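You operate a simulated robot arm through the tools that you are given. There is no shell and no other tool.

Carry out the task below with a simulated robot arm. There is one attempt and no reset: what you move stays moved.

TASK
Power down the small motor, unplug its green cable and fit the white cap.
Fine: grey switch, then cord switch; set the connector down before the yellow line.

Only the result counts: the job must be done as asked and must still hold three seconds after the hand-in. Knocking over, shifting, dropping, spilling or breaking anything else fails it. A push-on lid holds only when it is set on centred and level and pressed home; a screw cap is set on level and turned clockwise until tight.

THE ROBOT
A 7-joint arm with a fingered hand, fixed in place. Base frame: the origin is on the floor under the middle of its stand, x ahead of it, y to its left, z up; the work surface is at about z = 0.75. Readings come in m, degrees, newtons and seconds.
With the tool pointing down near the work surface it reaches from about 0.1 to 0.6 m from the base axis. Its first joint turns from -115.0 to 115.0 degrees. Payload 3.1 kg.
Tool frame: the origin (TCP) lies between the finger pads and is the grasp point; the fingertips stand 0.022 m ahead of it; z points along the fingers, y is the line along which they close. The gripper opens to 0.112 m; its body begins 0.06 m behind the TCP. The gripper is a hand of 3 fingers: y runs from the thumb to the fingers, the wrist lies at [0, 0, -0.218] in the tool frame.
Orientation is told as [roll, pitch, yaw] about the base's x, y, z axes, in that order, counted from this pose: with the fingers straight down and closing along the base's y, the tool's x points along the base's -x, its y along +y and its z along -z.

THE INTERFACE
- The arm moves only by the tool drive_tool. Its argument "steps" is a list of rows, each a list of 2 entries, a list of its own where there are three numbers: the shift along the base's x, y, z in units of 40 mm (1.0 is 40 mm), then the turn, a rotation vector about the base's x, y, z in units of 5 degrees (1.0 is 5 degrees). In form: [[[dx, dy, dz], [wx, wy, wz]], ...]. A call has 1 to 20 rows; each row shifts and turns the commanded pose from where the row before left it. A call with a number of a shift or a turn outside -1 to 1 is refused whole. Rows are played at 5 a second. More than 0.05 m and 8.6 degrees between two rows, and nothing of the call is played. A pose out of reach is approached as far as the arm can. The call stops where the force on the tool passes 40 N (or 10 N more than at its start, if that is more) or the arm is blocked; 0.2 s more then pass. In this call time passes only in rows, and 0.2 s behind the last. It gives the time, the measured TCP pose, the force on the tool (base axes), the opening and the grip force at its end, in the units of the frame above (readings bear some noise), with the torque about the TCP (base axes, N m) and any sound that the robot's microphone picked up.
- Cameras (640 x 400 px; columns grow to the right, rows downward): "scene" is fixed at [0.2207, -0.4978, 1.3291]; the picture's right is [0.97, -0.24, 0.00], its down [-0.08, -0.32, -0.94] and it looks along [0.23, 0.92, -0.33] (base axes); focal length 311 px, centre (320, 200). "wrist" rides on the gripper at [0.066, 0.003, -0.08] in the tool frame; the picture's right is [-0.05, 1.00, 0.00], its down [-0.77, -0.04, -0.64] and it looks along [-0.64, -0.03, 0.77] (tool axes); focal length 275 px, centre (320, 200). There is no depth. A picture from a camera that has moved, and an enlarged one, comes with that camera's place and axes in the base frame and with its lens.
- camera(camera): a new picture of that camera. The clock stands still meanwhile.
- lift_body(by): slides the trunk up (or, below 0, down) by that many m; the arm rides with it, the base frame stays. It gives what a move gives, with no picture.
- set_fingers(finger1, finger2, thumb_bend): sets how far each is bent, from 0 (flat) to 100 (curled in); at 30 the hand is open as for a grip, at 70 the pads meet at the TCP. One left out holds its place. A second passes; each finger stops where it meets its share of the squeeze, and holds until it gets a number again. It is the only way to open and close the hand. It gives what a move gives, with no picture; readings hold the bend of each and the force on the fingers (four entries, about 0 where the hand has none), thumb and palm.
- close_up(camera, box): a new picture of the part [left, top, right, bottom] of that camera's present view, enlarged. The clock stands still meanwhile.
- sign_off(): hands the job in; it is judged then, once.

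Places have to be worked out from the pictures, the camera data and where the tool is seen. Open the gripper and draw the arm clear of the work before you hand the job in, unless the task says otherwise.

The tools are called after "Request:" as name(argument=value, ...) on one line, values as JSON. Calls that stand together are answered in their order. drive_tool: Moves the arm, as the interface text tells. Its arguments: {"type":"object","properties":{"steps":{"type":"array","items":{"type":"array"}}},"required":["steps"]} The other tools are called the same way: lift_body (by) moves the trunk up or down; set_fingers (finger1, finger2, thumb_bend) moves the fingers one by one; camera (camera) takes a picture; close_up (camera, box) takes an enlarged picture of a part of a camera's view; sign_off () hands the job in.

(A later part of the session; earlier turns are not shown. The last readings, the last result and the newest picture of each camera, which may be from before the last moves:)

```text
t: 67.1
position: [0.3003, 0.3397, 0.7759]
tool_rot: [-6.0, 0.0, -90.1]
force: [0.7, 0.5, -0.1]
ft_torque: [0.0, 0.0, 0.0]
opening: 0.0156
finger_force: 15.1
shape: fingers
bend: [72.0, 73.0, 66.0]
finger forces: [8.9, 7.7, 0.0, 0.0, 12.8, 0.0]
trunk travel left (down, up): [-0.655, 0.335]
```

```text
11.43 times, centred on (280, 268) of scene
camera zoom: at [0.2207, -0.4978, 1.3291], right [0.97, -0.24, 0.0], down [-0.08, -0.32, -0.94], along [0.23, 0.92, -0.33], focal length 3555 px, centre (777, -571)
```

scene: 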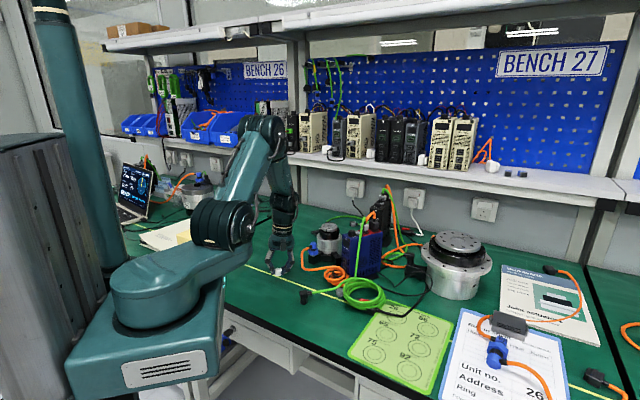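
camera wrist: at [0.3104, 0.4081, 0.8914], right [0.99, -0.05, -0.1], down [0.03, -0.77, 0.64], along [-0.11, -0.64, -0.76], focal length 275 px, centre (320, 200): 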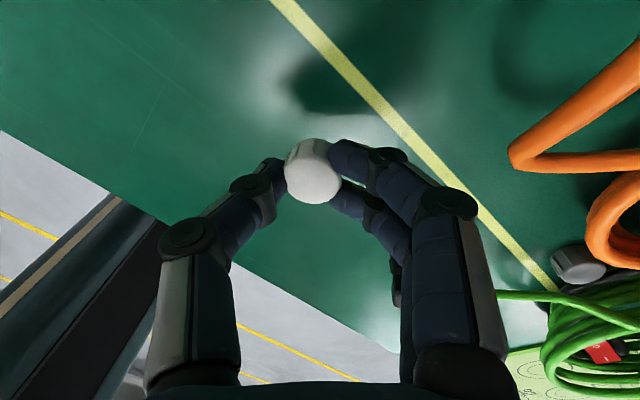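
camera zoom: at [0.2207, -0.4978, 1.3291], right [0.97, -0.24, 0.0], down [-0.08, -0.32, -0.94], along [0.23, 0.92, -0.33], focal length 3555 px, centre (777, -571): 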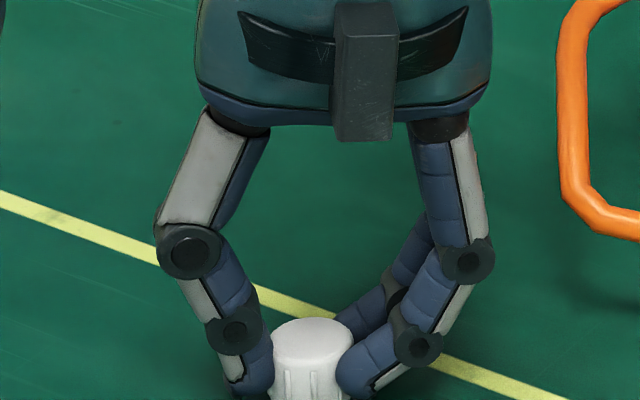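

No contact yet. I continue in small steps.

Request:
drive_tool(steps=[[[0, 0, -0.04], [0, 0, 0]], [[0, 0, -0.04], [0, 0, 0]]])

Request:
close_up(camera="scene", box=[265, 265, 297, 289])

```text
t: 67.7
position: [0.3004, 0.3411, 0.7744]
tool_rot: [-5.9, 0.1, -90.0]
force: [1.0, -1.3, 14.7]
ft_torque: [0.05, 0.0, 0.0]
opening: 0.0154
finger_force: 18.1
shape: fingers
bend: [73.0, 73.0, 66.0]
finger forces: [11.0, 10.5, 0.0, 0.0, 15.4, 0.0]
trunk travel left (down, up): [-0.655, 0.335]
```

```text
16.00 times, centred on (281, 277) of scene
camera zoom: at [0.2207, -0.4978, 1.3291], right [0.97, -0.24, 0.0], down [-0.08, -0.32, -0.94], along [0.23, 0.92, -0.33], focal length 4977 px, centre (944, -1032)
```

zoom: 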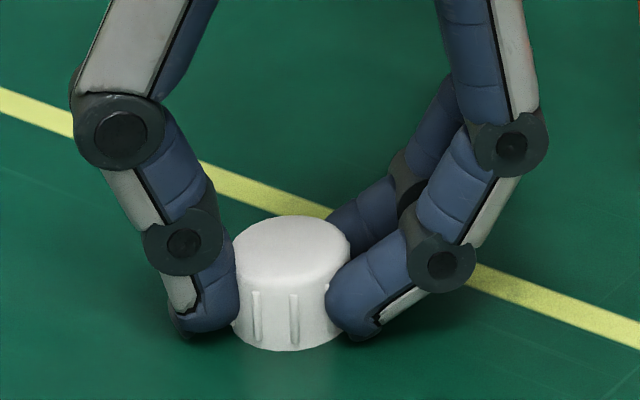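

The cap is pressed on the bench at 15 N. I ease up 1 mm and open evenly.

Request:
drive_tool(steps=[[[0, 0, 0.03], [0, 0, 0]]])

Request:
set_fingers(finger1=50, finger2=50, thumb_bend=50)

Request:
close_up(camera="scene", box=[265, 260, 301, 287])

Request:
close_up(camera="wrist", box=[220, 120, 420, 260])

```text
t: 68.1
position: [0.3002, 0.3403, 0.7736]
tool_rot: [-6.0, 0.0, -90.0]
force: [-0.5, -1.1, 7.1]
ft_torque: [0.06, -0.01, -0.02]
opening: 0.0155
finger_force: 16.6
shape: fingers
bend: [73.0, 73.0, 66.0]
finger forces: [9.7, 9.5, 0.0, 0.0, 14.4, 0.0]
trunk travel left (down, up): [-0.655, 0.335]
```

```text
t: 69.1
position: [0.2977, 0.3409, 0.7746]
tool_rot: [-5.8, 0.0, -89.9]
force: [-9.2, -0.8, 15.0]
ft_torque: [0.01, 0.05, 0.02]
opening: 0.0351
finger_force: 7.3
shape: fingers
bend: [70.0, 70.0, 50.0]
finger forces: [7.4, 7.7, 0.0, 0.0, 0.1, 0.0]
trunk travel left (down, up): [-0.655, 0.335]
```

```text
14.81 times, centred on (283, 274) of scene
camera zoom: at [0.2207, -0.4978, 1.3291], right [0.97, -0.24, 0.0], down [-0.08, -0.32, -0.94], along [0.23, 0.92, -0.33], focal length 4609 px, centre (868, -889)
```

zoom: 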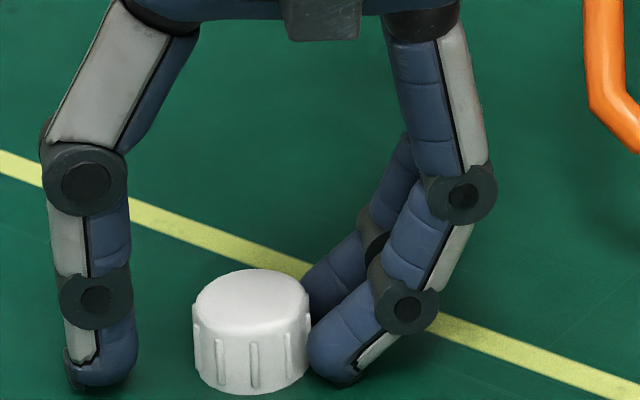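

```text
2.86 times, centred on (320, 190) of wrist
camera zoom: at [0.3092, 0.4072, 0.855], right [0.99, -0.05, -0.1], down [0.03, -0.77, 0.64], along [-0.11, -0.63, -0.77], focal length 786 px, centre (320, 229)
```

zoom: 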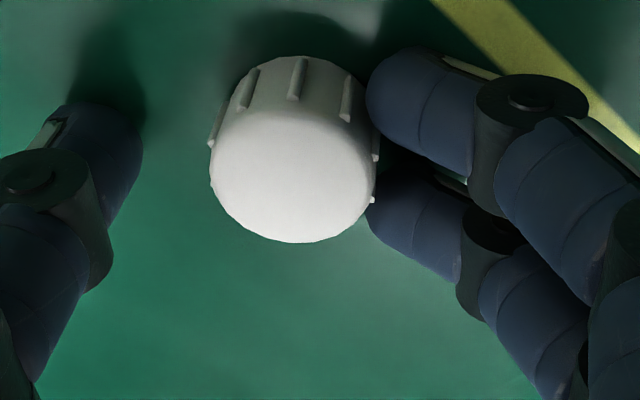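

The finger tips are pressing on the bench and cannot swing open. I raise the hand a few millimetres so that they free themselves.

Request:
drive_tool(steps=[[[0, 0, 0.06], [0, 0, 0]], [[0, 0, 0.06], [0, 0, 0]], [[0, 0, 0.08], [0, 0, 0]], [[0, 0, 0.1], [0, 0, 0]]])

Request:
close_up(camera="scene", box=[265, 260, 301, 287])

Request:
close_up(camera="wrist", box=[220, 120, 420, 260])

```text
t: 70.1
position: [0.2998, 0.3403, 0.7874]
tool_rot: [-5.9, -0.1, -90.1]
force: [0.1, 0.8, -0.1]
ft_torque: [0.01, -0.01, 0.01]
opening: 0.0547
finger_force: 0.0
shape: fingers
bend: [50.0, 50.0, 50.0]
finger forces: [0.0, 0.1, 0.0, 0.1, 0.0, 0.0]
trunk travel left (down, up): [-0.655, 0.335]
```

```text
14.81 times, centred on (283, 274) of scene
camera zoom: at [0.2207, -0.4978, 1.3291], right [0.97, -0.24, 0.0], down [-0.08, -0.32, -0.94], along [0.23, 0.92, -0.33], focal length 4609 px, centre (868, -889)
```

zoom: 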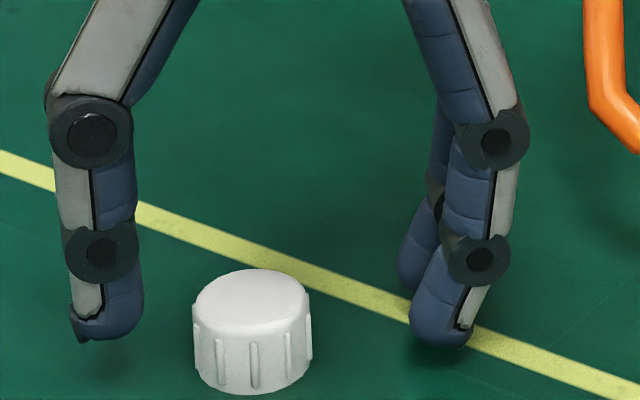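

```text
2.86 times, centred on (320, 190) of wrist
camera zoom: at [0.3111, 0.4066, 0.8662], right [0.99, -0.05, -0.1], down [0.03, -0.77, 0.64], along [-0.11, -0.64, -0.76], focal length 786 px, centre (320, 229)
```

zoom: 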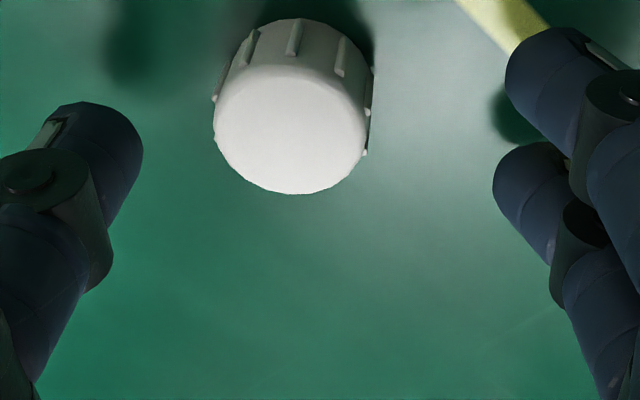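

The cap sits flat and free. I raise the hand and return it to vertical, then measure the cap.

Request:
drive_tool(steps=[[[0, 0, 0.4], [0, 0, 0]], [[0, 0, 0.4], [0, -0.4, 0]], [[0, 0, 0.2], [0, -0.4, 0]], [[0, 0, 0], [0, -0.4, 0]]])

Request:
close_up(camera="wrist", box=[240, 60, 400, 180])

Request:
close_up(camera="scene", box=[265, 255, 301, 287])

```text
t: 71.1
position: [0.3005, 0.3405, 0.8253]
tool_rot: [0.0, -0.1, -89.9]
force: [-0.4, 0.1, 0.2]
ft_torque: [-0.01, 0.03, -0.03]
opening: 0.0544
finger_force: 0.0
shape: fingers
bend: [50.0, 50.0, 50.0]
finger forces: [0.1, 0.0, 0.1, 0.1, 0.1, 0.0]
trunk travel left (down, up): [-0.655, 0.335]
```

```text
3.33 times, centred on (320, 120) of wrist
camera zoom: at [0.3027, 0.4075, 0.907], right [1.0, -0.05, 0.0], down [-0.04, -0.77, 0.64], along [-0.03, -0.64, -0.77], focal length 918 px, centre (320, 467)
```

zoom: 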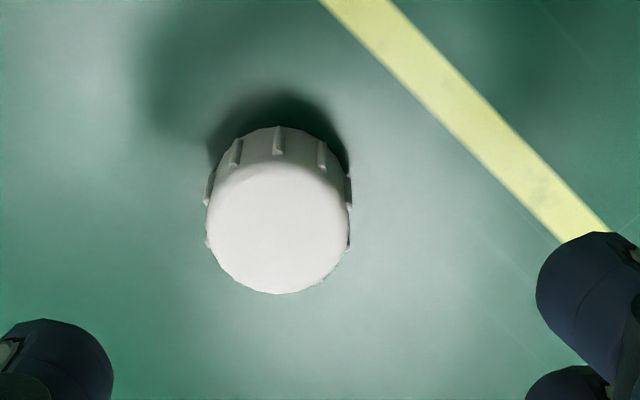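

```text
12.50 times, centred on (283, 271) of scene
camera zoom: at [0.2207, -0.4978, 1.3291], right [0.97, -0.24, 0.0], down [-0.08, -0.32, -0.94], along [0.23, 0.92, -0.33], focal length 3889 px, centre (782, -688)
```

zoom: 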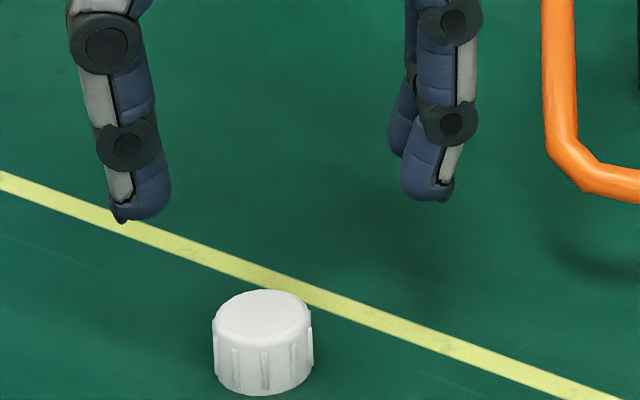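

The cap is at about (0.294, 0.3415). I centre the hand on it exactly with equal finger bends and descend to z of about 0.778.

Request:
drive_tool(steps=[[[-0.165, 0.025, -0.3], [0, 0, 0]], [[0, 0, -0.45], [0, 0, 0]], [[0, 0, -0.4], [0, 0, 0]]])

Request:
close_up(camera="wrist", box=[220, 110, 420, 250])

Request:
close_up(camera="scene", box=[260, 260, 300, 290])

```text
t: 71.9
position: [0.2921, 0.341, 0.7809]
tool_rot: [-0.1, 0.0, -89.9]
force: [0.0, -0.5, -0.8]
ft_torque: [0.0, -0.01, -0.02]
opening: 0.0543
finger_force: 0.2
shape: fingers
bend: [50.0, 50.0, 50.0]
finger forces: [0.0, 0.0, 0.0, 0.0, 0.0, 0.1]
trunk travel left (down, up): [-0.655, 0.335]
```

```text
2.86 times, centred on (320, 180) of wrist
camera zoom: at [0.2952, 0.4085, 0.8606], right [1.0, -0.05, 0.0], down [-0.04, -0.77, 0.64], along [-0.03, -0.64, -0.77], focal length 786 px, centre (320, 257)
```

zoom: 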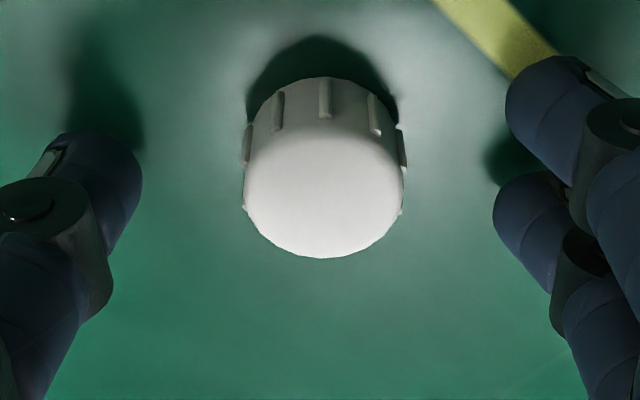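

```text
13.33 times, centred on (280, 275) of scene
camera zoom: at [0.2207, -0.4978, 1.3291], right [0.97, -0.24, 0.0], down [-0.08, -0.32, -0.94], along [0.23, 0.92, -0.33], focal length 4148 px, centre (853, -800)
```

zoom: 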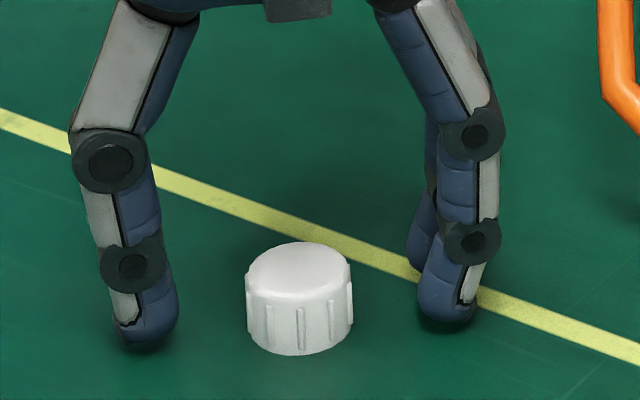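

The hand is well centred. I lower 2 mm more and close all digits evenly.

Request:
drive_tool(steps=[[[0, 0, -0.06], [0, 0, 0]]])

Request:
set_fingers(finger1=75, finger2=75, thumb_bend=75)

Request:
close_up(camera="scene", box=[265, 265, 297, 289])

Request:
close_up(camera="wrist", box=[220, 110, 420, 250])

```text
t: 72.3
position: [0.2926, 0.3409, 0.7779]
tool_rot: [0.0, 0.1, -89.9]
force: [-0.3, -0.3, 2.4]
ft_torque: [0.01, -0.03, -0.04]
opening: 0.0544
finger_force: 0.9
shape: fingers
bend: [50.0, 50.0, 50.0]
finger forces: [0.5, 0.5, 0.0, 0.1, 0.9, 0.1]
trunk travel left (down, up): [-0.655, 0.335]
```

```text
t: 73.3
position: [0.2929, 0.3417, 0.777]
tool_rot: [0.1, 0.0, -90.0]
force: [-0.4, -0.2, -0.4]
ft_torque: [-0.01, -0.01, -0.03]
opening: 0.0151
finger_force: 14.0
shape: fingers
bend: [71.0, 71.0, 67.0]
finger forces: [6.8, 7.6, 0.0, 0.0, 14.0, 0.1]
trunk travel left (down, up): [-0.655, 0.335]
```

```text
16.00 times, centred on (281, 277) of scene
camera zoom: at [0.2207, -0.4978, 1.3291], right [0.97, -0.24, 0.0], down [-0.08, -0.32, -0.94], along [0.23, 0.92, -0.33], focal length 4977 px, centre (944, -1032)
```

zoom: 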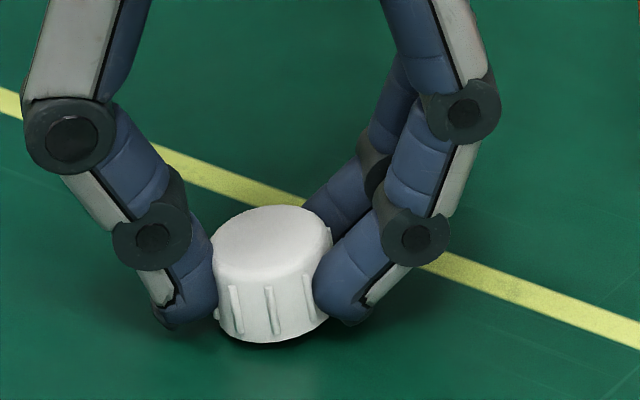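

```text
2.86 times, centred on (320, 180) of wrist
camera zoom: at [0.2952, 0.4084, 0.8582], right [1.0, -0.05, 0.0], down [-0.04, -0.77, 0.64], along [-0.03, -0.64, -0.77], focal length 786 px, centre (320, 257)
```

zoom: 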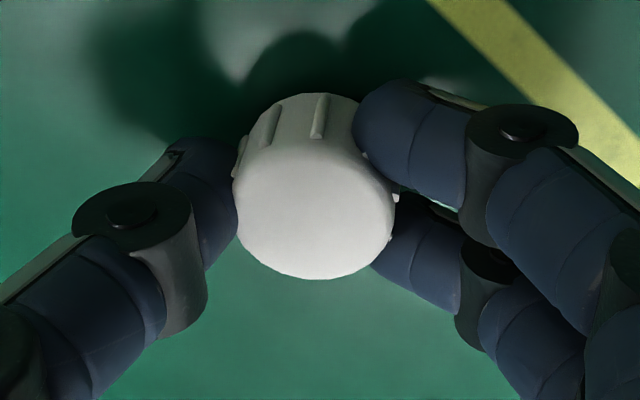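

The even grip still scoops the cap up and tilts it about 5°, since the fingers keep curling past contact. I relax the squeeze in place and look whether it settles level with a lighter hold.

Request:
set_fingers(finger1=66, finger2=66, thumb_bend=64)

Request:
close_up(camera="scene", box=[265, 265, 297, 289])

Request:
close_up(camera="wrist", box=[220, 110, 420, 250])

```text
t: 74.3
position: [0.2921, 0.3414, 0.7774]
tool_rot: [0.0, 0.0, -90.0]
force: [-0.2, 0.2, 0.0]
ft_torque: [-0.02, -0.04, 0.0]
opening: 0.0181
finger_force: 2.6
shape: fingers
bend: [65.0, 65.0, 63.0]
finger forces: [1.1, 1.3, 0.0, 0.0, 1.7, 0.1]
trunk travel left (down, up): [-0.655, 0.335]
```

```text
16.00 times, centred on (281, 277) of scene
camera zoom: at [0.2207, -0.4978, 1.3291], right [0.97, -0.24, 0.0], down [-0.08, -0.32, -0.94], along [0.23, 0.92, -0.33], focal length 4977 px, centre (944, -1032)
```

zoom: 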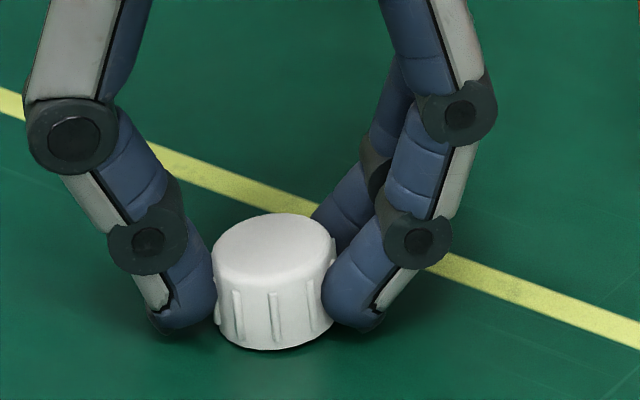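

```text
2.86 times, centred on (320, 180) of wrist
camera zoom: at [0.2952, 0.4084, 0.8582], right [1.0, -0.05, 0.0], down [-0.04, -0.77, 0.64], along [-0.03, -0.64, -0.77], focal length 786 px, centre (320, 257)
```

zoom: 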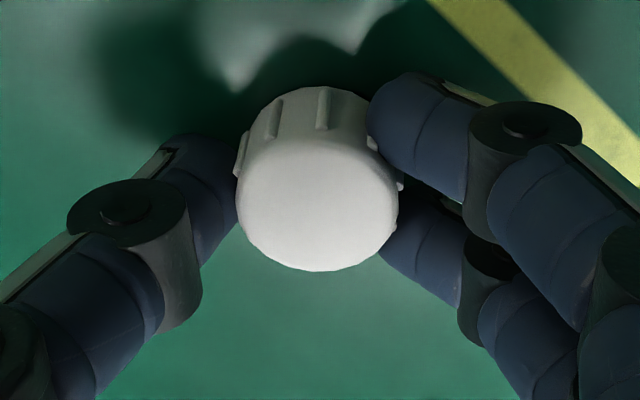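

The hold is lighter (about 2 N) and the cap is nearly level. I lift gently and check that it stays held.

Request:
drive_tool(steps=[[[0, 0, 0.1], [0, 0, 0]], [[0, 0, 0.2], [0, 0, 0]], [[0, 0, 0.4], [0, 0, 0]], [[0, 0, 0.6], [0, 0, 0]], [[0, 0, 0.7], [0, 0, 0]]])

Request:
close_up(camera="scene", box=[265, 240, 297, 264])

Request:
close_up(camera="wrist", box=[272, 130, 352, 210])

```text
t: 75.5
position: [0.2942, 0.3401, 0.8586]
tool_rot: [0.1, 0.0, -89.9]
force: [-0.3, -0.1, 0.2]
ft_torque: [-0.02, -0.01, 0.0]
opening: 0.0185
finger_force: 2.1
shape: fingers
bend: [65.0, 65.0, 63.0]
finger forces: [1.0, 1.3, 0.1, 0.0, 1.7, 0.0]
trunk travel left (down, up): [-0.655, 0.335]
```

```text
16.00 times, centred on (281, 252) of scene
camera zoom: at [0.2207, -0.4978, 1.3291], right [0.97, -0.24, 0.0], down [-0.08, -0.32, -0.94], along [0.23, 0.92, -0.33], focal length 4977 px, centre (944, -632)
```

zoom: 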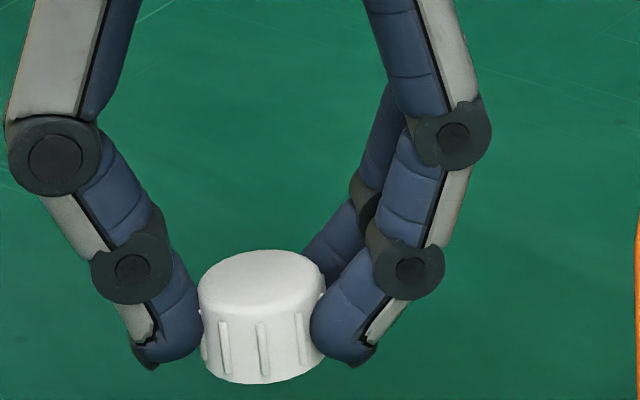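

```text
5.00 times, centred on (312, 170) of wrist
camera zoom: at [0.2965, 0.4081, 0.9394], right [1.0, -0.05, 0.0], down [-0.04, -0.77, 0.64], along [-0.03, -0.64, -0.77], focal length 1376 px, centre (360, 350)
```

zoom: 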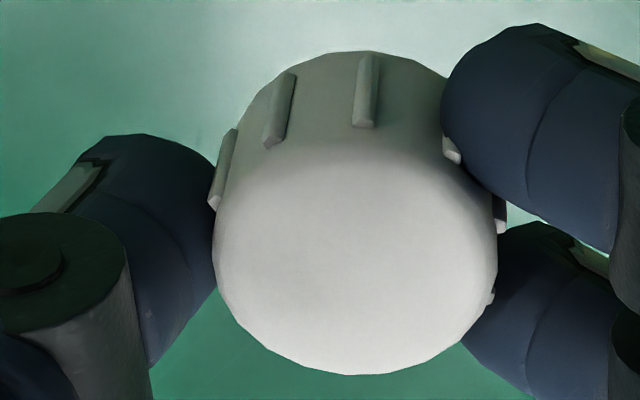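

The cap stays held and level within about 1 to 2°, centred on the TCP within 1 mm. I carry it back over the socket at (0.505, 0.401).

Request:
drive_tool(steps=[[[0.2, 0.05, 0.4], [0, 0, 0]], [[0.7, 0.2, 0.3], [0, 0, 0]], [[0.8, 0.2275, 0], [0, 0, 0]], [[0.8, 0.2275, 0], [0, 0, 0]], [[0.8, 0.2275, 0], [0, 0, 0]], [[0.8, 0.2275, 0], [0, 0, 0]], [[0.775, 0.2275, 0], [0, 0, 0]], [[0.4, 0.115, 0], [0, 0, 0]]])

Request:
camera(camera="wrist")

Request:
close_up(camera="wrist", box=[260, 60, 380, 220])

Request:
close_up(camera="scene", box=[325, 225, 365, 260])

```text
t: 77.3
position: [0.5039, 0.4022, 0.8844]
tool_rot: [-0.1, 0.0, -89.9]
force: [0.8, 0.1, -0.4]
ft_torque: [-0.01, 0.01, 0.0]
opening: 0.0183
finger_force: 1.8
shape: fingers
bend: [65.0, 65.0, 63.0]
finger forces: [1.0, 1.2, 0.0, 0.1, 1.6, 0.0]
trunk travel left (down, up): [-0.655, 0.335]
```

```text
taken
camera wrist: at [0.5068, 0.4692, 0.9665], right [1.0, -0.05, 0.0], down [-0.03, -0.77, 0.64], along [-0.03, -0.64, -0.77], focal length 275 px, centre (320, 200)
```

wrist: 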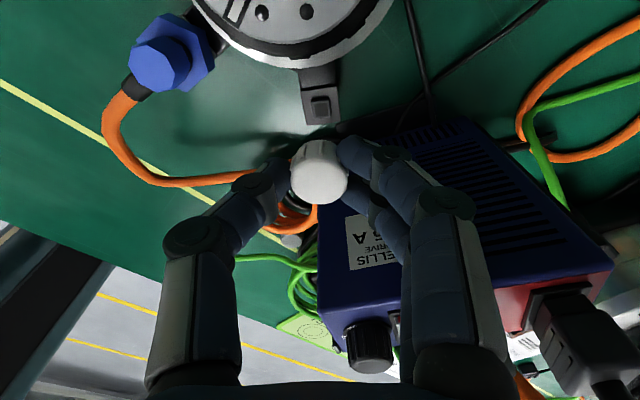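

```text
2.50 times, centred on (320, 140) of wrist
camera zoom: at [0.5068, 0.4692, 0.9665], right [1.0, -0.05, 0.0], down [-0.03, -0.77, 0.64], along [-0.03, -0.64, -0.77], focal length 688 px, centre (320, 350)
```

zoom: 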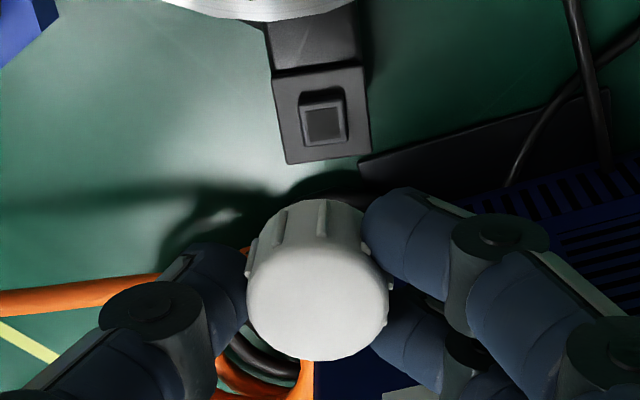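

```text
11.43 times, centred on (345, 242) of scene
camera zoom: at [0.2207, -0.4978, 1.3291], right [0.97, -0.24, 0.0], down [-0.08, -0.32, -0.94], along [0.23, 0.92, -0.33], focal length 3555 px, centre (34, -286)
```

zoom: 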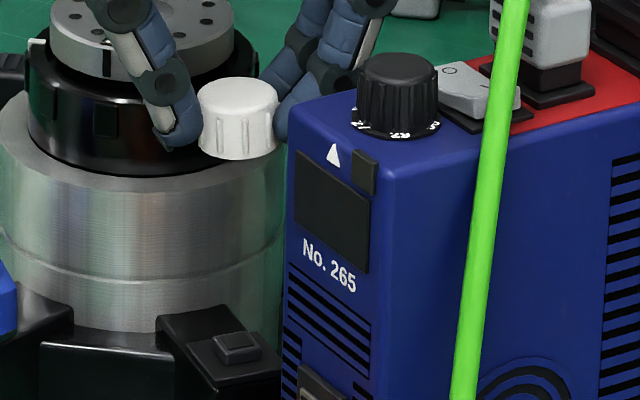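

The offset from cap to boss is about 1 mm in x and -2 mm in y. I correct and descend to just above the boss.

Request:
drive_tool(steps=[[[0.035, -0.045, -0.4], [0, 0, 0]], [[0, 0, -0.5], [0, 0, 0]], [[0, 0, -0.45], [0, 0, 0]]])

Request:
close_up(camera="wrist", box=[260, 90, 380, 220])

Request:
close_up(camera="scene", box=[330, 236, 362, 260])

```text
t: 78.1
position: [0.5064, 0.4026, 0.8318]
tool_rot: [0.0, 0.0, -89.9]
force: [-0.1, -0.3, 0.0]
ft_torque: [-0.02, 0.0, 0.03]
opening: 0.0182
finger_force: 1.9
shape: fingers
bend: [65.0, 65.0, 63.0]
finger forces: [0.9, 1.2, 0.0, 0.0, 1.6, 0.1]
trunk travel left (down, up): [-0.655, 0.335]
```

```text
3.08 times, centred on (320, 155) of wrist
camera zoom: at [0.5089, 0.4691, 0.9122], right [1.0, -0.05, 0.0], down [-0.04, -0.77, 0.64], along [-0.03, -0.64, -0.77], focal length 847 px, centre (320, 338)
```

zoom: 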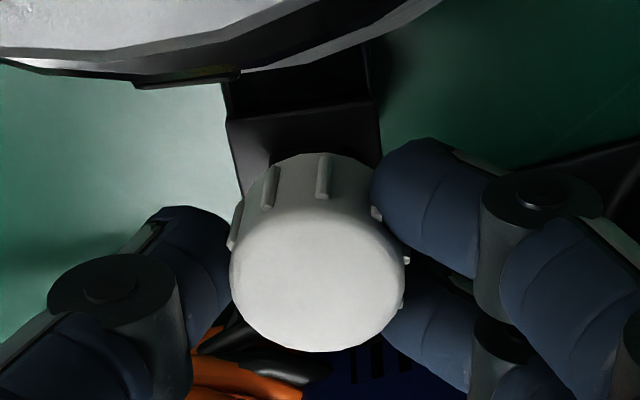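

```text
16.00 times, centred on (346, 248) of scene
camera zoom: at [0.2207, -0.4978, 1.3291], right [0.97, -0.24, 0.0], down [-0.08, -0.32, -0.94], along [0.23, 0.92, -0.33], focal length 4977 px, centre (-96, -568)
```

zoom: 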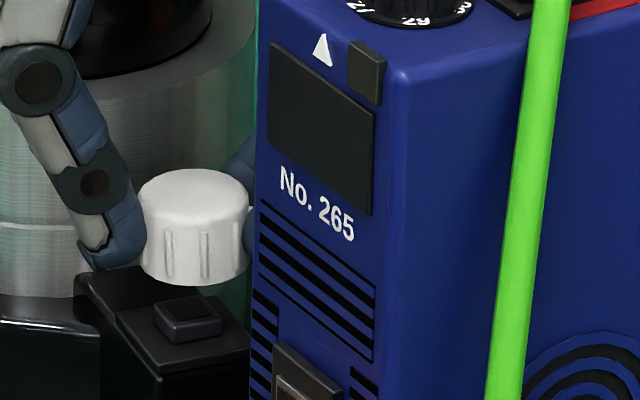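

The wrist view says the cap is about 2 mm too far in +y, while x is within 0.5 mm. I nudge it and lower 8 mm for a last check.

Request:
drive_tool(steps=[[[-0.01, -0.05, -0.1], [0, 0, 0]], [[0, 0, -0.1], [0, 0, 0]]])

Request:
close_up(camera="wrist", box=[260, 90, 380, 220])

Request:
close_up(camera="scene", box=[336, 242, 360, 260])

```text
t: 78.7
position: [0.5061, 0.4002, 0.8235]
tool_rot: [0.0, -0.1, -89.8]
force: [-0.2, 0.1, -0.3]
ft_torque: [0.0, 0.0, -0.01]
opening: 0.0181
finger_force: 1.9
shape: fingers
bend: [65.0, 65.0, 63.0]
finger forces: [0.9, 1.2, 0.0, 0.0, 1.7, 0.0]
trunk travel left (down, up): [-0.655, 0.335]
```

```text
3.08 times, centred on (320, 155) of wrist
camera zoom: at [0.5082, 0.4663, 0.904], right [1.0, -0.05, 0.0], down [-0.04, -0.77, 0.64], along [-0.03, -0.64, -0.77], focal length 847 px, centre (320, 338)
```

zoom: 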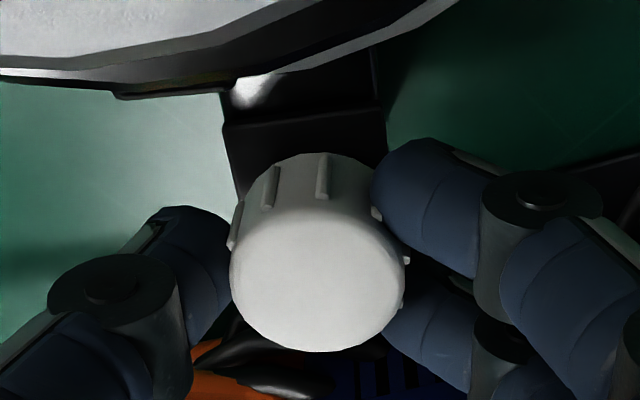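

```text
16.00 times, centred on (348, 251) of scene
camera zoom: at [0.2207, -0.4978, 1.3291], right [0.97, -0.24, 0.0], down [-0.08, -0.32, -0.94], along [0.23, 0.92, -0.33], focal length 4977 px, centre (-128, -616)
```

zoom: 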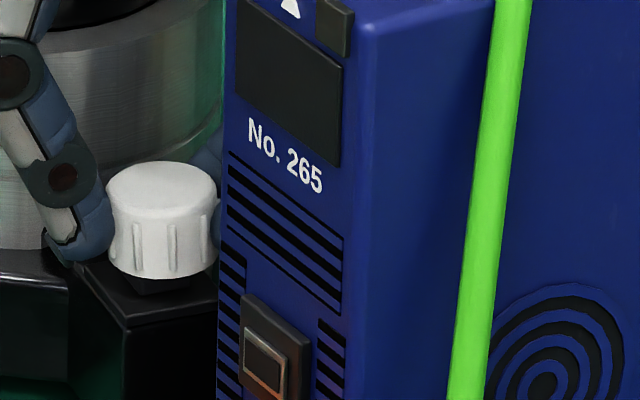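

The cap is aligned within about 1 mm in both axes and level. I lower in 2 mm steps onto the boss, watching the force.

Request:
drive_tool(steps=[[[0, 0, -0.05], [0, 0, 0]], [[0, 0, -0.05], [0, 0, 0]], [[0, 0, -0.05], [0, 0, 0]]])

Request:
close_up(camera="scene", box=[336, 242, 360, 260])

```text
t: 79.5
position: [0.5061, 0.3986, 0.8171]
tool_rot: [0.0, 0.0, -90.0]
force: [-0.4, 0.2, -0.5]
ft_torque: [0.0, -0.01, 0.03]
opening: 0.0182
finger_force: 2.0
shape: fingers
bend: [65.0, 65.0, 63.0]
finger forces: [1.1, 1.3, 0.0, 0.0, 1.7, 0.1]
trunk travel left (down, up): [-0.655, 0.335]
```

```text
16.00 times, centred on (348, 251) of scene
camera zoom: at [0.2207, -0.4978, 1.3291], right [0.97, -0.24, 0.0], down [-0.08, -0.32, -0.94], along [0.23, 0.92, -0.33], focal length 4977 px, centre (-128, -616)
```

zoom: 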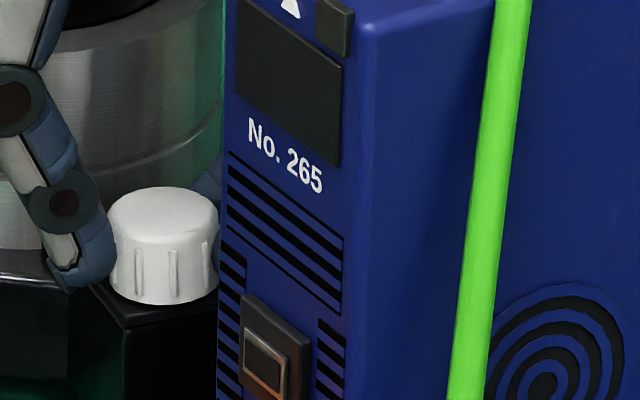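

No contact yet, with the cap's rim about 3 mm above the plate. I check the wrist view for drift before pressing.

Request:
close_up(camera="wrist", box=[260, 90, 380, 220])

```text
3.08 times, centred on (320, 155) of wrist
camera zoom: at [0.5086, 0.4658, 0.898], right [1.0, -0.05, 0.0], down [-0.04, -0.77, 0.64], along [-0.03, -0.64, -0.77], focal length 847 px, centre (320, 338)
```

zoom: 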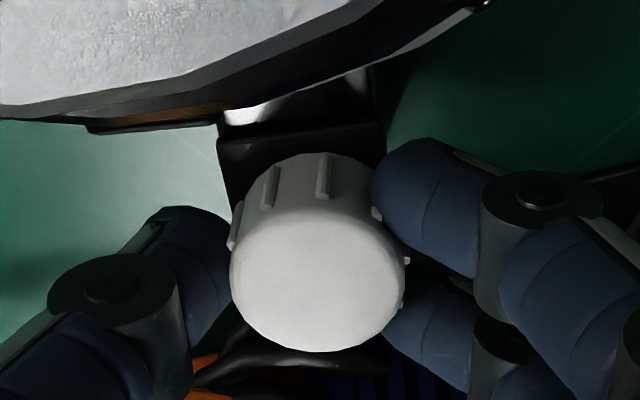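

Only about 1 mm of -y drift shows. I correct it and continue down in small steps to contact.

Request:
drive_tool(steps=[[[-0.01, 0.03, -0.03], [0, 0, 0]], [[0, 0, -0.04], [0, 0, 0]], [[0, 0, -0.04], [0, 0, 0]]])

Request:
close_up(camera="scene", box=[336, 242, 360, 260])

Request:
close_up(camera="wrist", box=[260, 90, 380, 220])

```text
t: 80.3
position: [0.5065, 0.4008, 0.8125]
tool_rot: [-0.1, 0.0, -90.0]
force: [-0.6, 0.1, 3.0]
ft_torque: [0.0, 0.02, -0.02]
opening: 0.0182
finger_force: 2.1
shape: fingers
bend: [65.0, 65.0, 63.0]
finger forces: [1.1, 1.5, 0.0, 0.0, 1.9, 0.0]
trunk travel left (down, up): [-0.655, 0.335]
```

```text
16.00 times, centred on (348, 251) of scene
camera zoom: at [0.2207, -0.4978, 1.3291], right [0.97, -0.24, 0.0], down [-0.08, -0.32, -0.94], along [0.23, 0.92, -0.33], focal length 4977 px, centre (-128, -616)
```

zoom: 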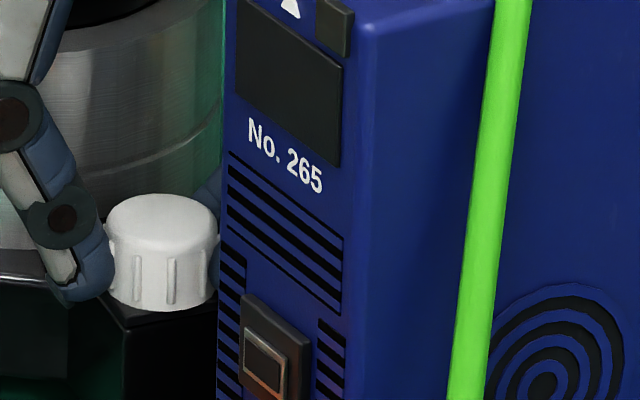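

```text
3.08 times, centred on (320, 155) of wrist
camera zoom: at [0.5083, 0.4665, 0.8941], right [1.0, -0.05, 0.0], down [-0.04, -0.77, 0.64], along [-0.03, -0.64, -0.77], focal length 847 px, centre (320, 338)
```

zoom: 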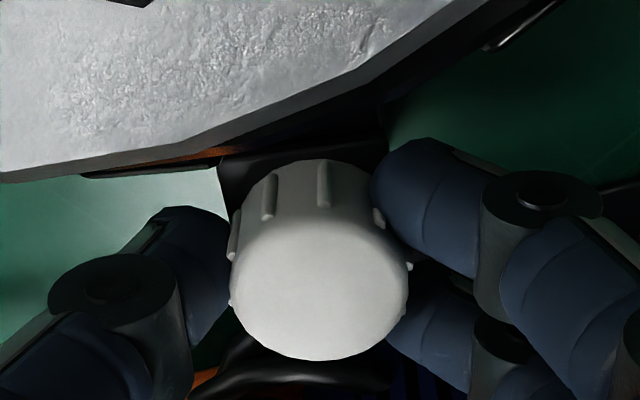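

Contact shows at 3 N and the cap has begun to sit on the socket. I release it evenly and raise the hand so I can press it home from above.

Request:
set_fingers(finger1=52, finger2=52, thumb_bend=52)

Request:
close_up(camera="scene", box=[336, 242, 360, 260])

Request:
close_up(camera="wrist", box=[260, 90, 380, 220])

```text
t: 81.3
position: [0.5056, 0.4004, 0.8118]
tool_rot: [0.0, 0.0, -90.0]
force: [-0.1, -0.6, -0.2]
ft_torque: [0.0, 0.02, 0.03]
opening: 0.0488
finger_force: 0.1
shape: fingers
bend: [52.0, 52.0, 52.0]
finger forces: [0.0, 0.0, 0.0, 0.0, 0.0, 0.0]
trunk travel left (down, up): [-0.655, 0.335]
```

```text
16.00 times, centred on (348, 251) of scene
camera zoom: at [0.2207, -0.4978, 1.3291], right [0.97, -0.24, 0.0], down [-0.08, -0.32, -0.94], along [0.23, 0.92, -0.33], focal length 4977 px, centre (-128, -616)
```

zoom: 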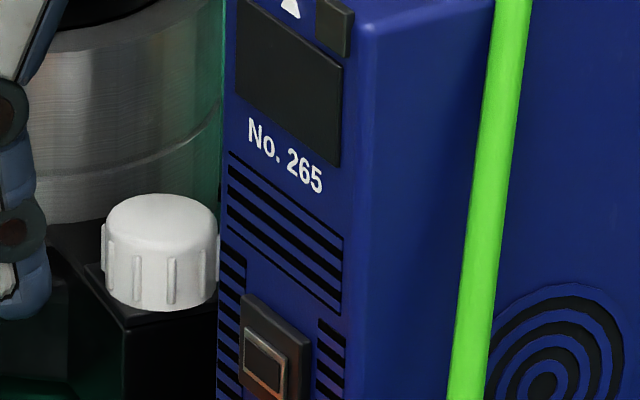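

```text
3.08 times, centred on (320, 155) of wrist
camera zoom: at [0.5083, 0.4668, 0.8937], right [1.0, -0.05, 0.0], down [-0.04, -0.77, 0.64], along [-0.03, -0.64, -0.77], focal length 847 px, centre (320, 338)
```

zoom: 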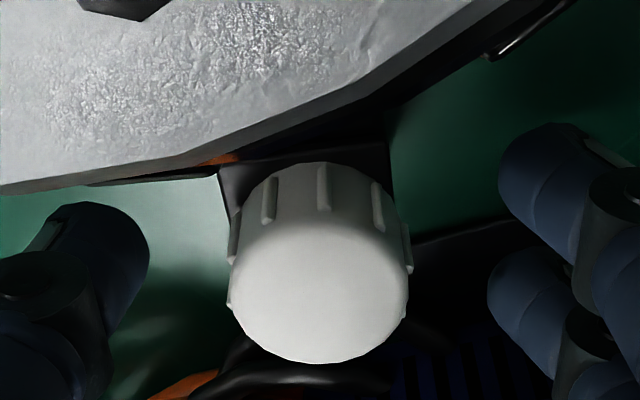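

The cap stays on the socket on its own and looks upright. I raise the hand and check the centring from above.

Request:
drive_tool(steps=[[[0, 0, 0.3], [0, 0, 0]], [[0, 0, 0.4], [0, 0, 0]], [[0, 0, 0.5], [0, 0, 0]], [[0, 0, 0.5], [0, 0, 0]], [[0, 0, 0.4], [0, 0, 0]]])

Request:
close_up(camera="wrist", box=[284, 50, 364, 110])

Request:
close_up(camera="scene", box=[338, 246, 358, 261])

Request:
camera(camera="wrist")

```text
t: 82.5
position: [0.5051, 0.4012, 0.897]
tool_rot: [-0.1, -0.1, -90.0]
force: [-0.1, -1.2, 0.3]
ft_torque: [-0.02, 0.0, -0.03]
opening: 0.0488
finger_force: 0.1
shape: fingers
bend: [52.0, 52.0, 52.0]
finger forces: [0.1, 0.1, 0.0, 0.0, 0.0, 0.0]
trunk travel left (down, up): [-0.655, 0.335]
```

```text
6.67 times, centred on (324, 80) of wrist
camera zoom: at [0.5078, 0.4669, 0.9781], right [1.0, -0.05, 0.0], down [-0.04, -0.77, 0.64], along [-0.03, -0.64, -0.77], focal length 1835 px, centre (293, 1000)
```

zoom: 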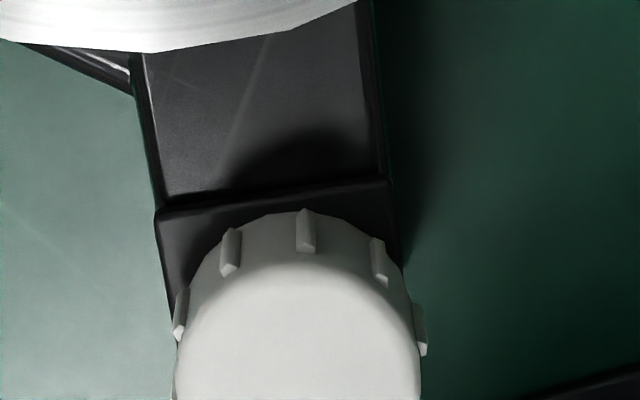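

```text
16.00 times, centred on (348, 254) of scene
camera zoom: at [0.2207, -0.4978, 1.3291], right [0.97, -0.24, 0.0], down [-0.08, -0.32, -0.94], along [0.23, 0.92, -0.33], focal length 4977 px, centre (-128, -656)
```

zoom: 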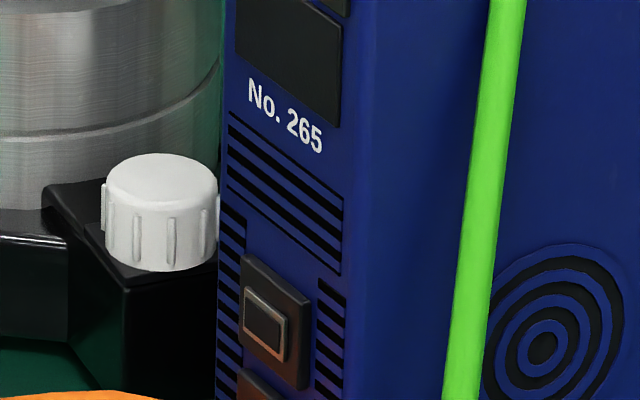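

```text
taken
camera wrist: at [0.5078, 0.4669, 0.9781], right [1.0, -0.05, 0.0], down [-0.04, -0.77, 0.64], along [-0.03, -0.64, -0.77], focal length 275 px, centre (320, 200)
```

wrist: 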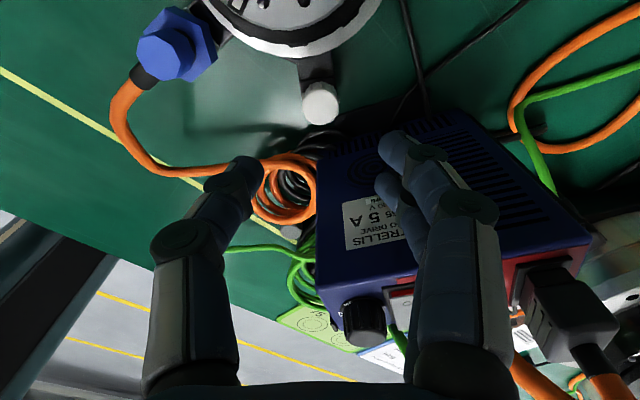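

I zoom on the whole cap from above to judge its centring on the plate and its level.

Request:
close_up(camera="wrist", box=[288, 60, 352, 132])

Request:
close_up(camera="scene", box=[338, 248, 354, 262])

```text
5.56 times, centred on (320, 96) of wrist
camera zoom: at [0.5078, 0.4669, 0.9781], right [1.0, -0.05, 0.0], down [-0.04, -0.77, 0.64], along [-0.03, -0.64, -0.77], focal length 1529 px, centre (320, 778)
```

zoom: 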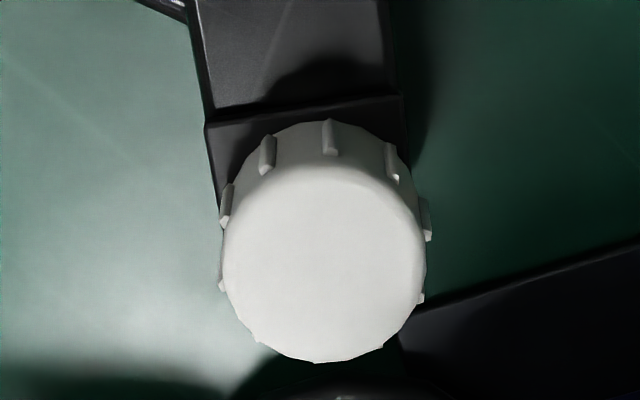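

```text
16.00 times, centred on (346, 255) of scene
camera zoom: at [0.2207, -0.4978, 1.3291], right [0.97, -0.24, 0.0], down [-0.08, -0.32, -0.94], along [0.23, 0.92, -0.33], focal length 4977 px, centre (-96, -680)
```

zoom: 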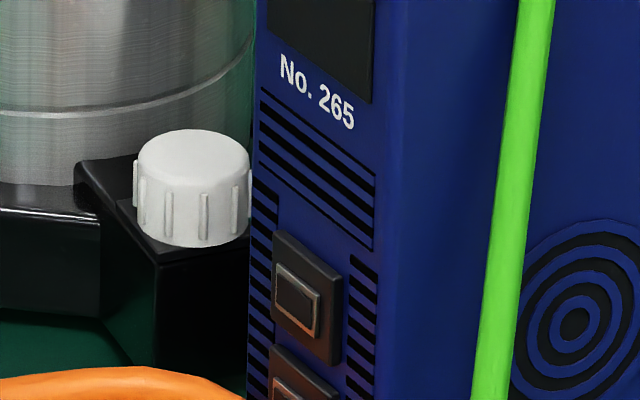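

The cap sits upright on the boss, centred within about 1 mm, but still some 2 to 3 mm above the plate. I close the fingers into a blunt pusher to press it home from above.

Request:
set_fingers(finger1=72, finger2=72, thumb_bend=72)

Request:
close_up(camera="wrist", box=[240, 50, 400, 220])

Request:
close_up(camera="scene", box=[325, 225, 365, 262])

```text
t: 83.5
position: [0.5057, 0.4, 0.8959]
tool_rot: [0.0, 0.0, -90.0]
force: [0.1, -0.3, -0.3]
ft_torque: [-0.01, 0.02, 0.01]
opening: 0.0001
finger_force: 0.1
shape: fingers
bend: [72.0, 72.0, 72.0]
finger forces: [0.1, 0.1, 0.0, 0.1, 0.0, 0.1]
trunk travel left (down, up): [-0.655, 0.335]
```

```text
2.35 times, centred on (320, 135) of wrist
camera zoom: at [0.5078, 0.4671, 0.9776], right [1.0, -0.05, 0.0], down [-0.04, -0.77, 0.64], along [-0.03, -0.64, -0.77], focal length 648 px, centre (320, 353)
```

zoom: 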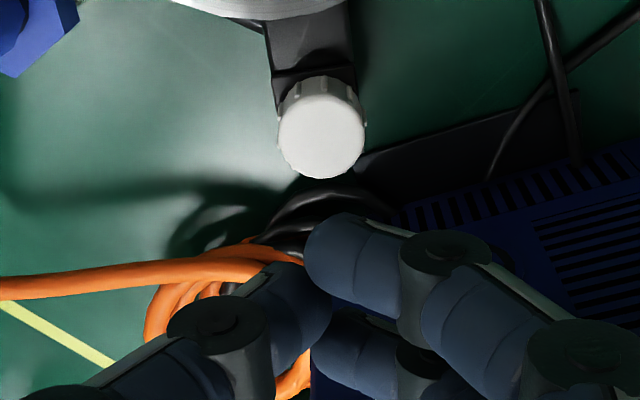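

```text
10.81 times, centred on (345, 244) of scene
camera zoom: at [0.2207, -0.4978, 1.3291], right [0.97, -0.24, 0.0], down [-0.08, -0.32, -0.94], along [0.23, 0.92, -0.33], focal length 3363 px, centre (50, -270)
```

zoom: 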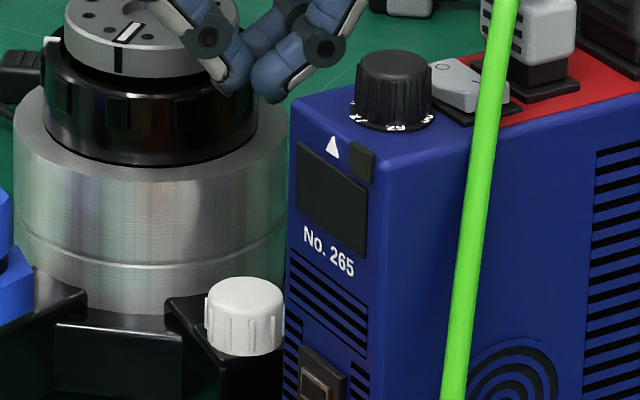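

The pusher is centred over the cap within 1 mm. I descend to just above the cap top and then press in small steps.

Request:
drive_tool(steps=[[[0, 0, -0.5], [0, 0, 0]], [[0, 0, -0.5], [0, 0, 0]], [[0, 0, -0.55], [0, 0, 0]]])

Request:
close_up(camera="scene", box=[335, 240, 360, 262])

Request:
close_up(camera="wrist", box=[260, 90, 380, 220])

```text
t: 84.3
position: [0.5065, 0.4008, 0.8369]
tool_rot: [0.0, -0.1, -90.1]
force: [0.5, -0.2, 0.3]
ft_torque: [0.0, -0.02, 0.01]
opening: 0.0
finger_force: 0.2
shape: fingers
bend: [72.0, 72.0, 72.0]
finger forces: [0.0, 0.0, 0.1, 0.1, 0.0, 0.0]
trunk travel left (down, up): [-0.655, 0.335]
```

```text
16.00 times, centred on (348, 251) of scene
camera zoom: at [0.2207, -0.4978, 1.3291], right [0.97, -0.24, 0.0], down [-0.08, -0.32, -0.94], along [0.23, 0.92, -0.33], focal length 4977 px, centre (-120, -616)
```

zoom: 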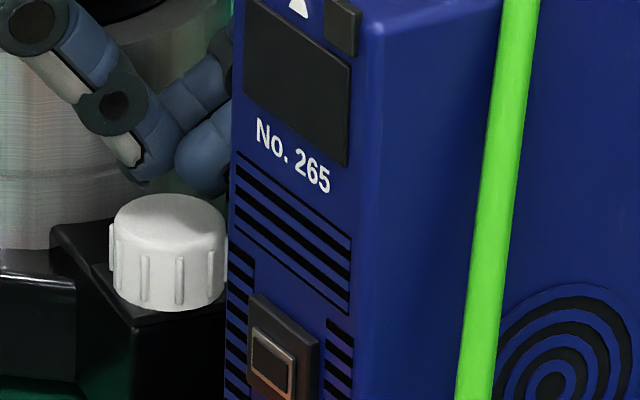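

```text
3.08 times, centred on (320, 155) of wrist
camera zoom: at [0.5085, 0.467, 0.9167], right [1.0, -0.05, 0.0], down [-0.04, -0.77, 0.64], along [-0.03, -0.64, -0.77], focal length 847 px, centre (320, 338)
```

zoom: 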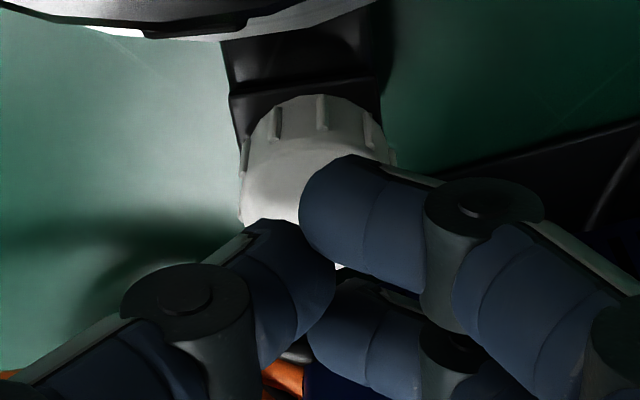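

The fingertips hover about 1 cm over the cap, centred. I press down in small steps.

Request:
drive_tool(steps=[[[0, 0, -0.1], [0, 0, 0]], [[0, 0, -0.1], [0, 0, 0]], [[0, 0, -0.05], [0, 0, 0]], [[0, 0, -0.05], [0, 0, 0]]])

Request:
close_up(camera="scene", box=[335, 240, 360, 262])

```text
t: 85.3
position: [0.5051, 0.3984, 0.8257]
tool_rot: [0.2, 0.2, -89.9]
force: [-2.0, -0.1, 13.6]
ft_torque: [0.03, 0.07, -0.01]
opening: 0.0
finger_force: 7.8
shape: fingers
bend: [72.0, 72.0, 73.0]
finger forces: [2.1, 2.1, 0.0, 0.1, 11.2, 0.0]
trunk travel left (down, up): [-0.655, 0.335]
```

```text
16.00 times, centred on (348, 251) of scene
camera zoom: at [0.2207, -0.4978, 1.3291], right [0.97, -0.24, 0.0], down [-0.08, -0.32, -0.94], along [0.23, 0.92, -0.33], focal length 4977 px, centre (-120, -616)
```

zoom: 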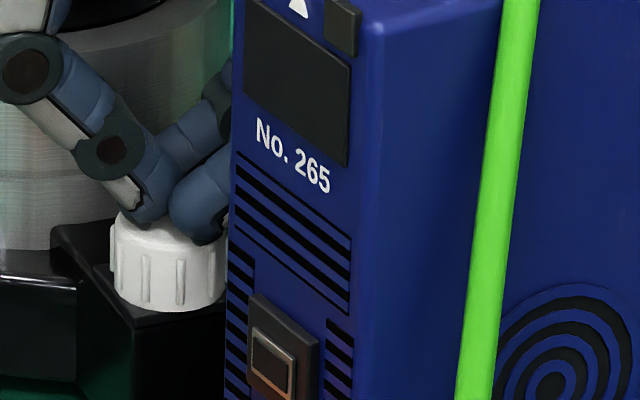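

Contact reads 13.6 N and the cap has barely moved. I continue pressing.

Request:
drive_tool(steps=[[[0.02, 0.02, -0.05], [0, 0, 0]], [[0, 0, -0.05], [0, 0, 0]], [[0, 0, -0.05], [0, 0, 0]]])

Request:
close_up(camera="scene", box=[335, 240, 360, 262])

Request:
close_up(camera="wrist", box=[260, 90, 380, 220])

```text
t: 86.1
position: [0.506, 0.3971, 0.8212]
tool_rot: [0.3, 0.1, -90.0]
force: [-0.3, -11.1, 32.9]
ft_torque: [-0.02, 0.05, -0.01]
opening: 0.0001
finger_force: 19.3
shape: fingers
bend: [74.0, 73.0, 74.0]
finger forces: [11.9, 5.6, 0.0, 0.0, 22.4, 0.0]
trunk travel left (down, up): [-0.655, 0.335]
```

```text
16.00 times, centred on (348, 251) of scene
camera zoom: at [0.2207, -0.4978, 1.3291], right [0.97, -0.24, 0.0], down [-0.08, -0.32, -0.94], along [0.23, 0.92, -0.33], focal length 4977 px, centre (-120, -616)
```

zoom: 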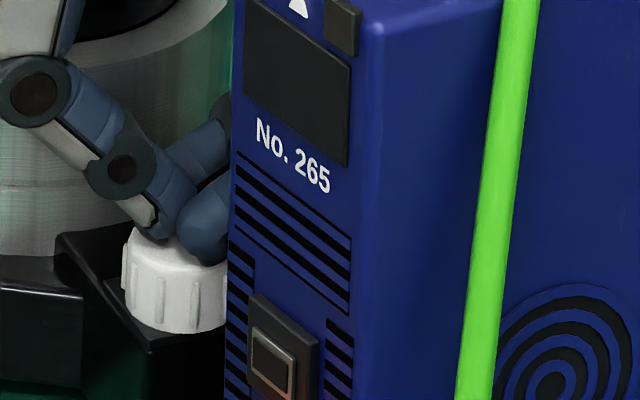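

```text
3.08 times, centred on (320, 155) of wrist
camera zoom: at [0.5082, 0.4632, 0.9024], right [1.0, -0.05, 0.01], down [-0.04, -0.77, 0.63], along [-0.03, -0.63, -0.77], focal length 847 px, centre (320, 338)
```

zoom: 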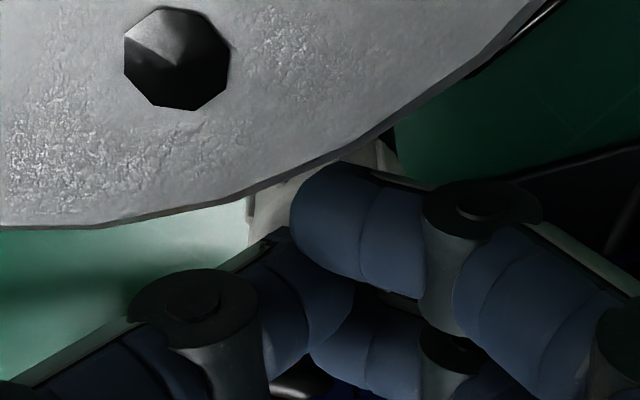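

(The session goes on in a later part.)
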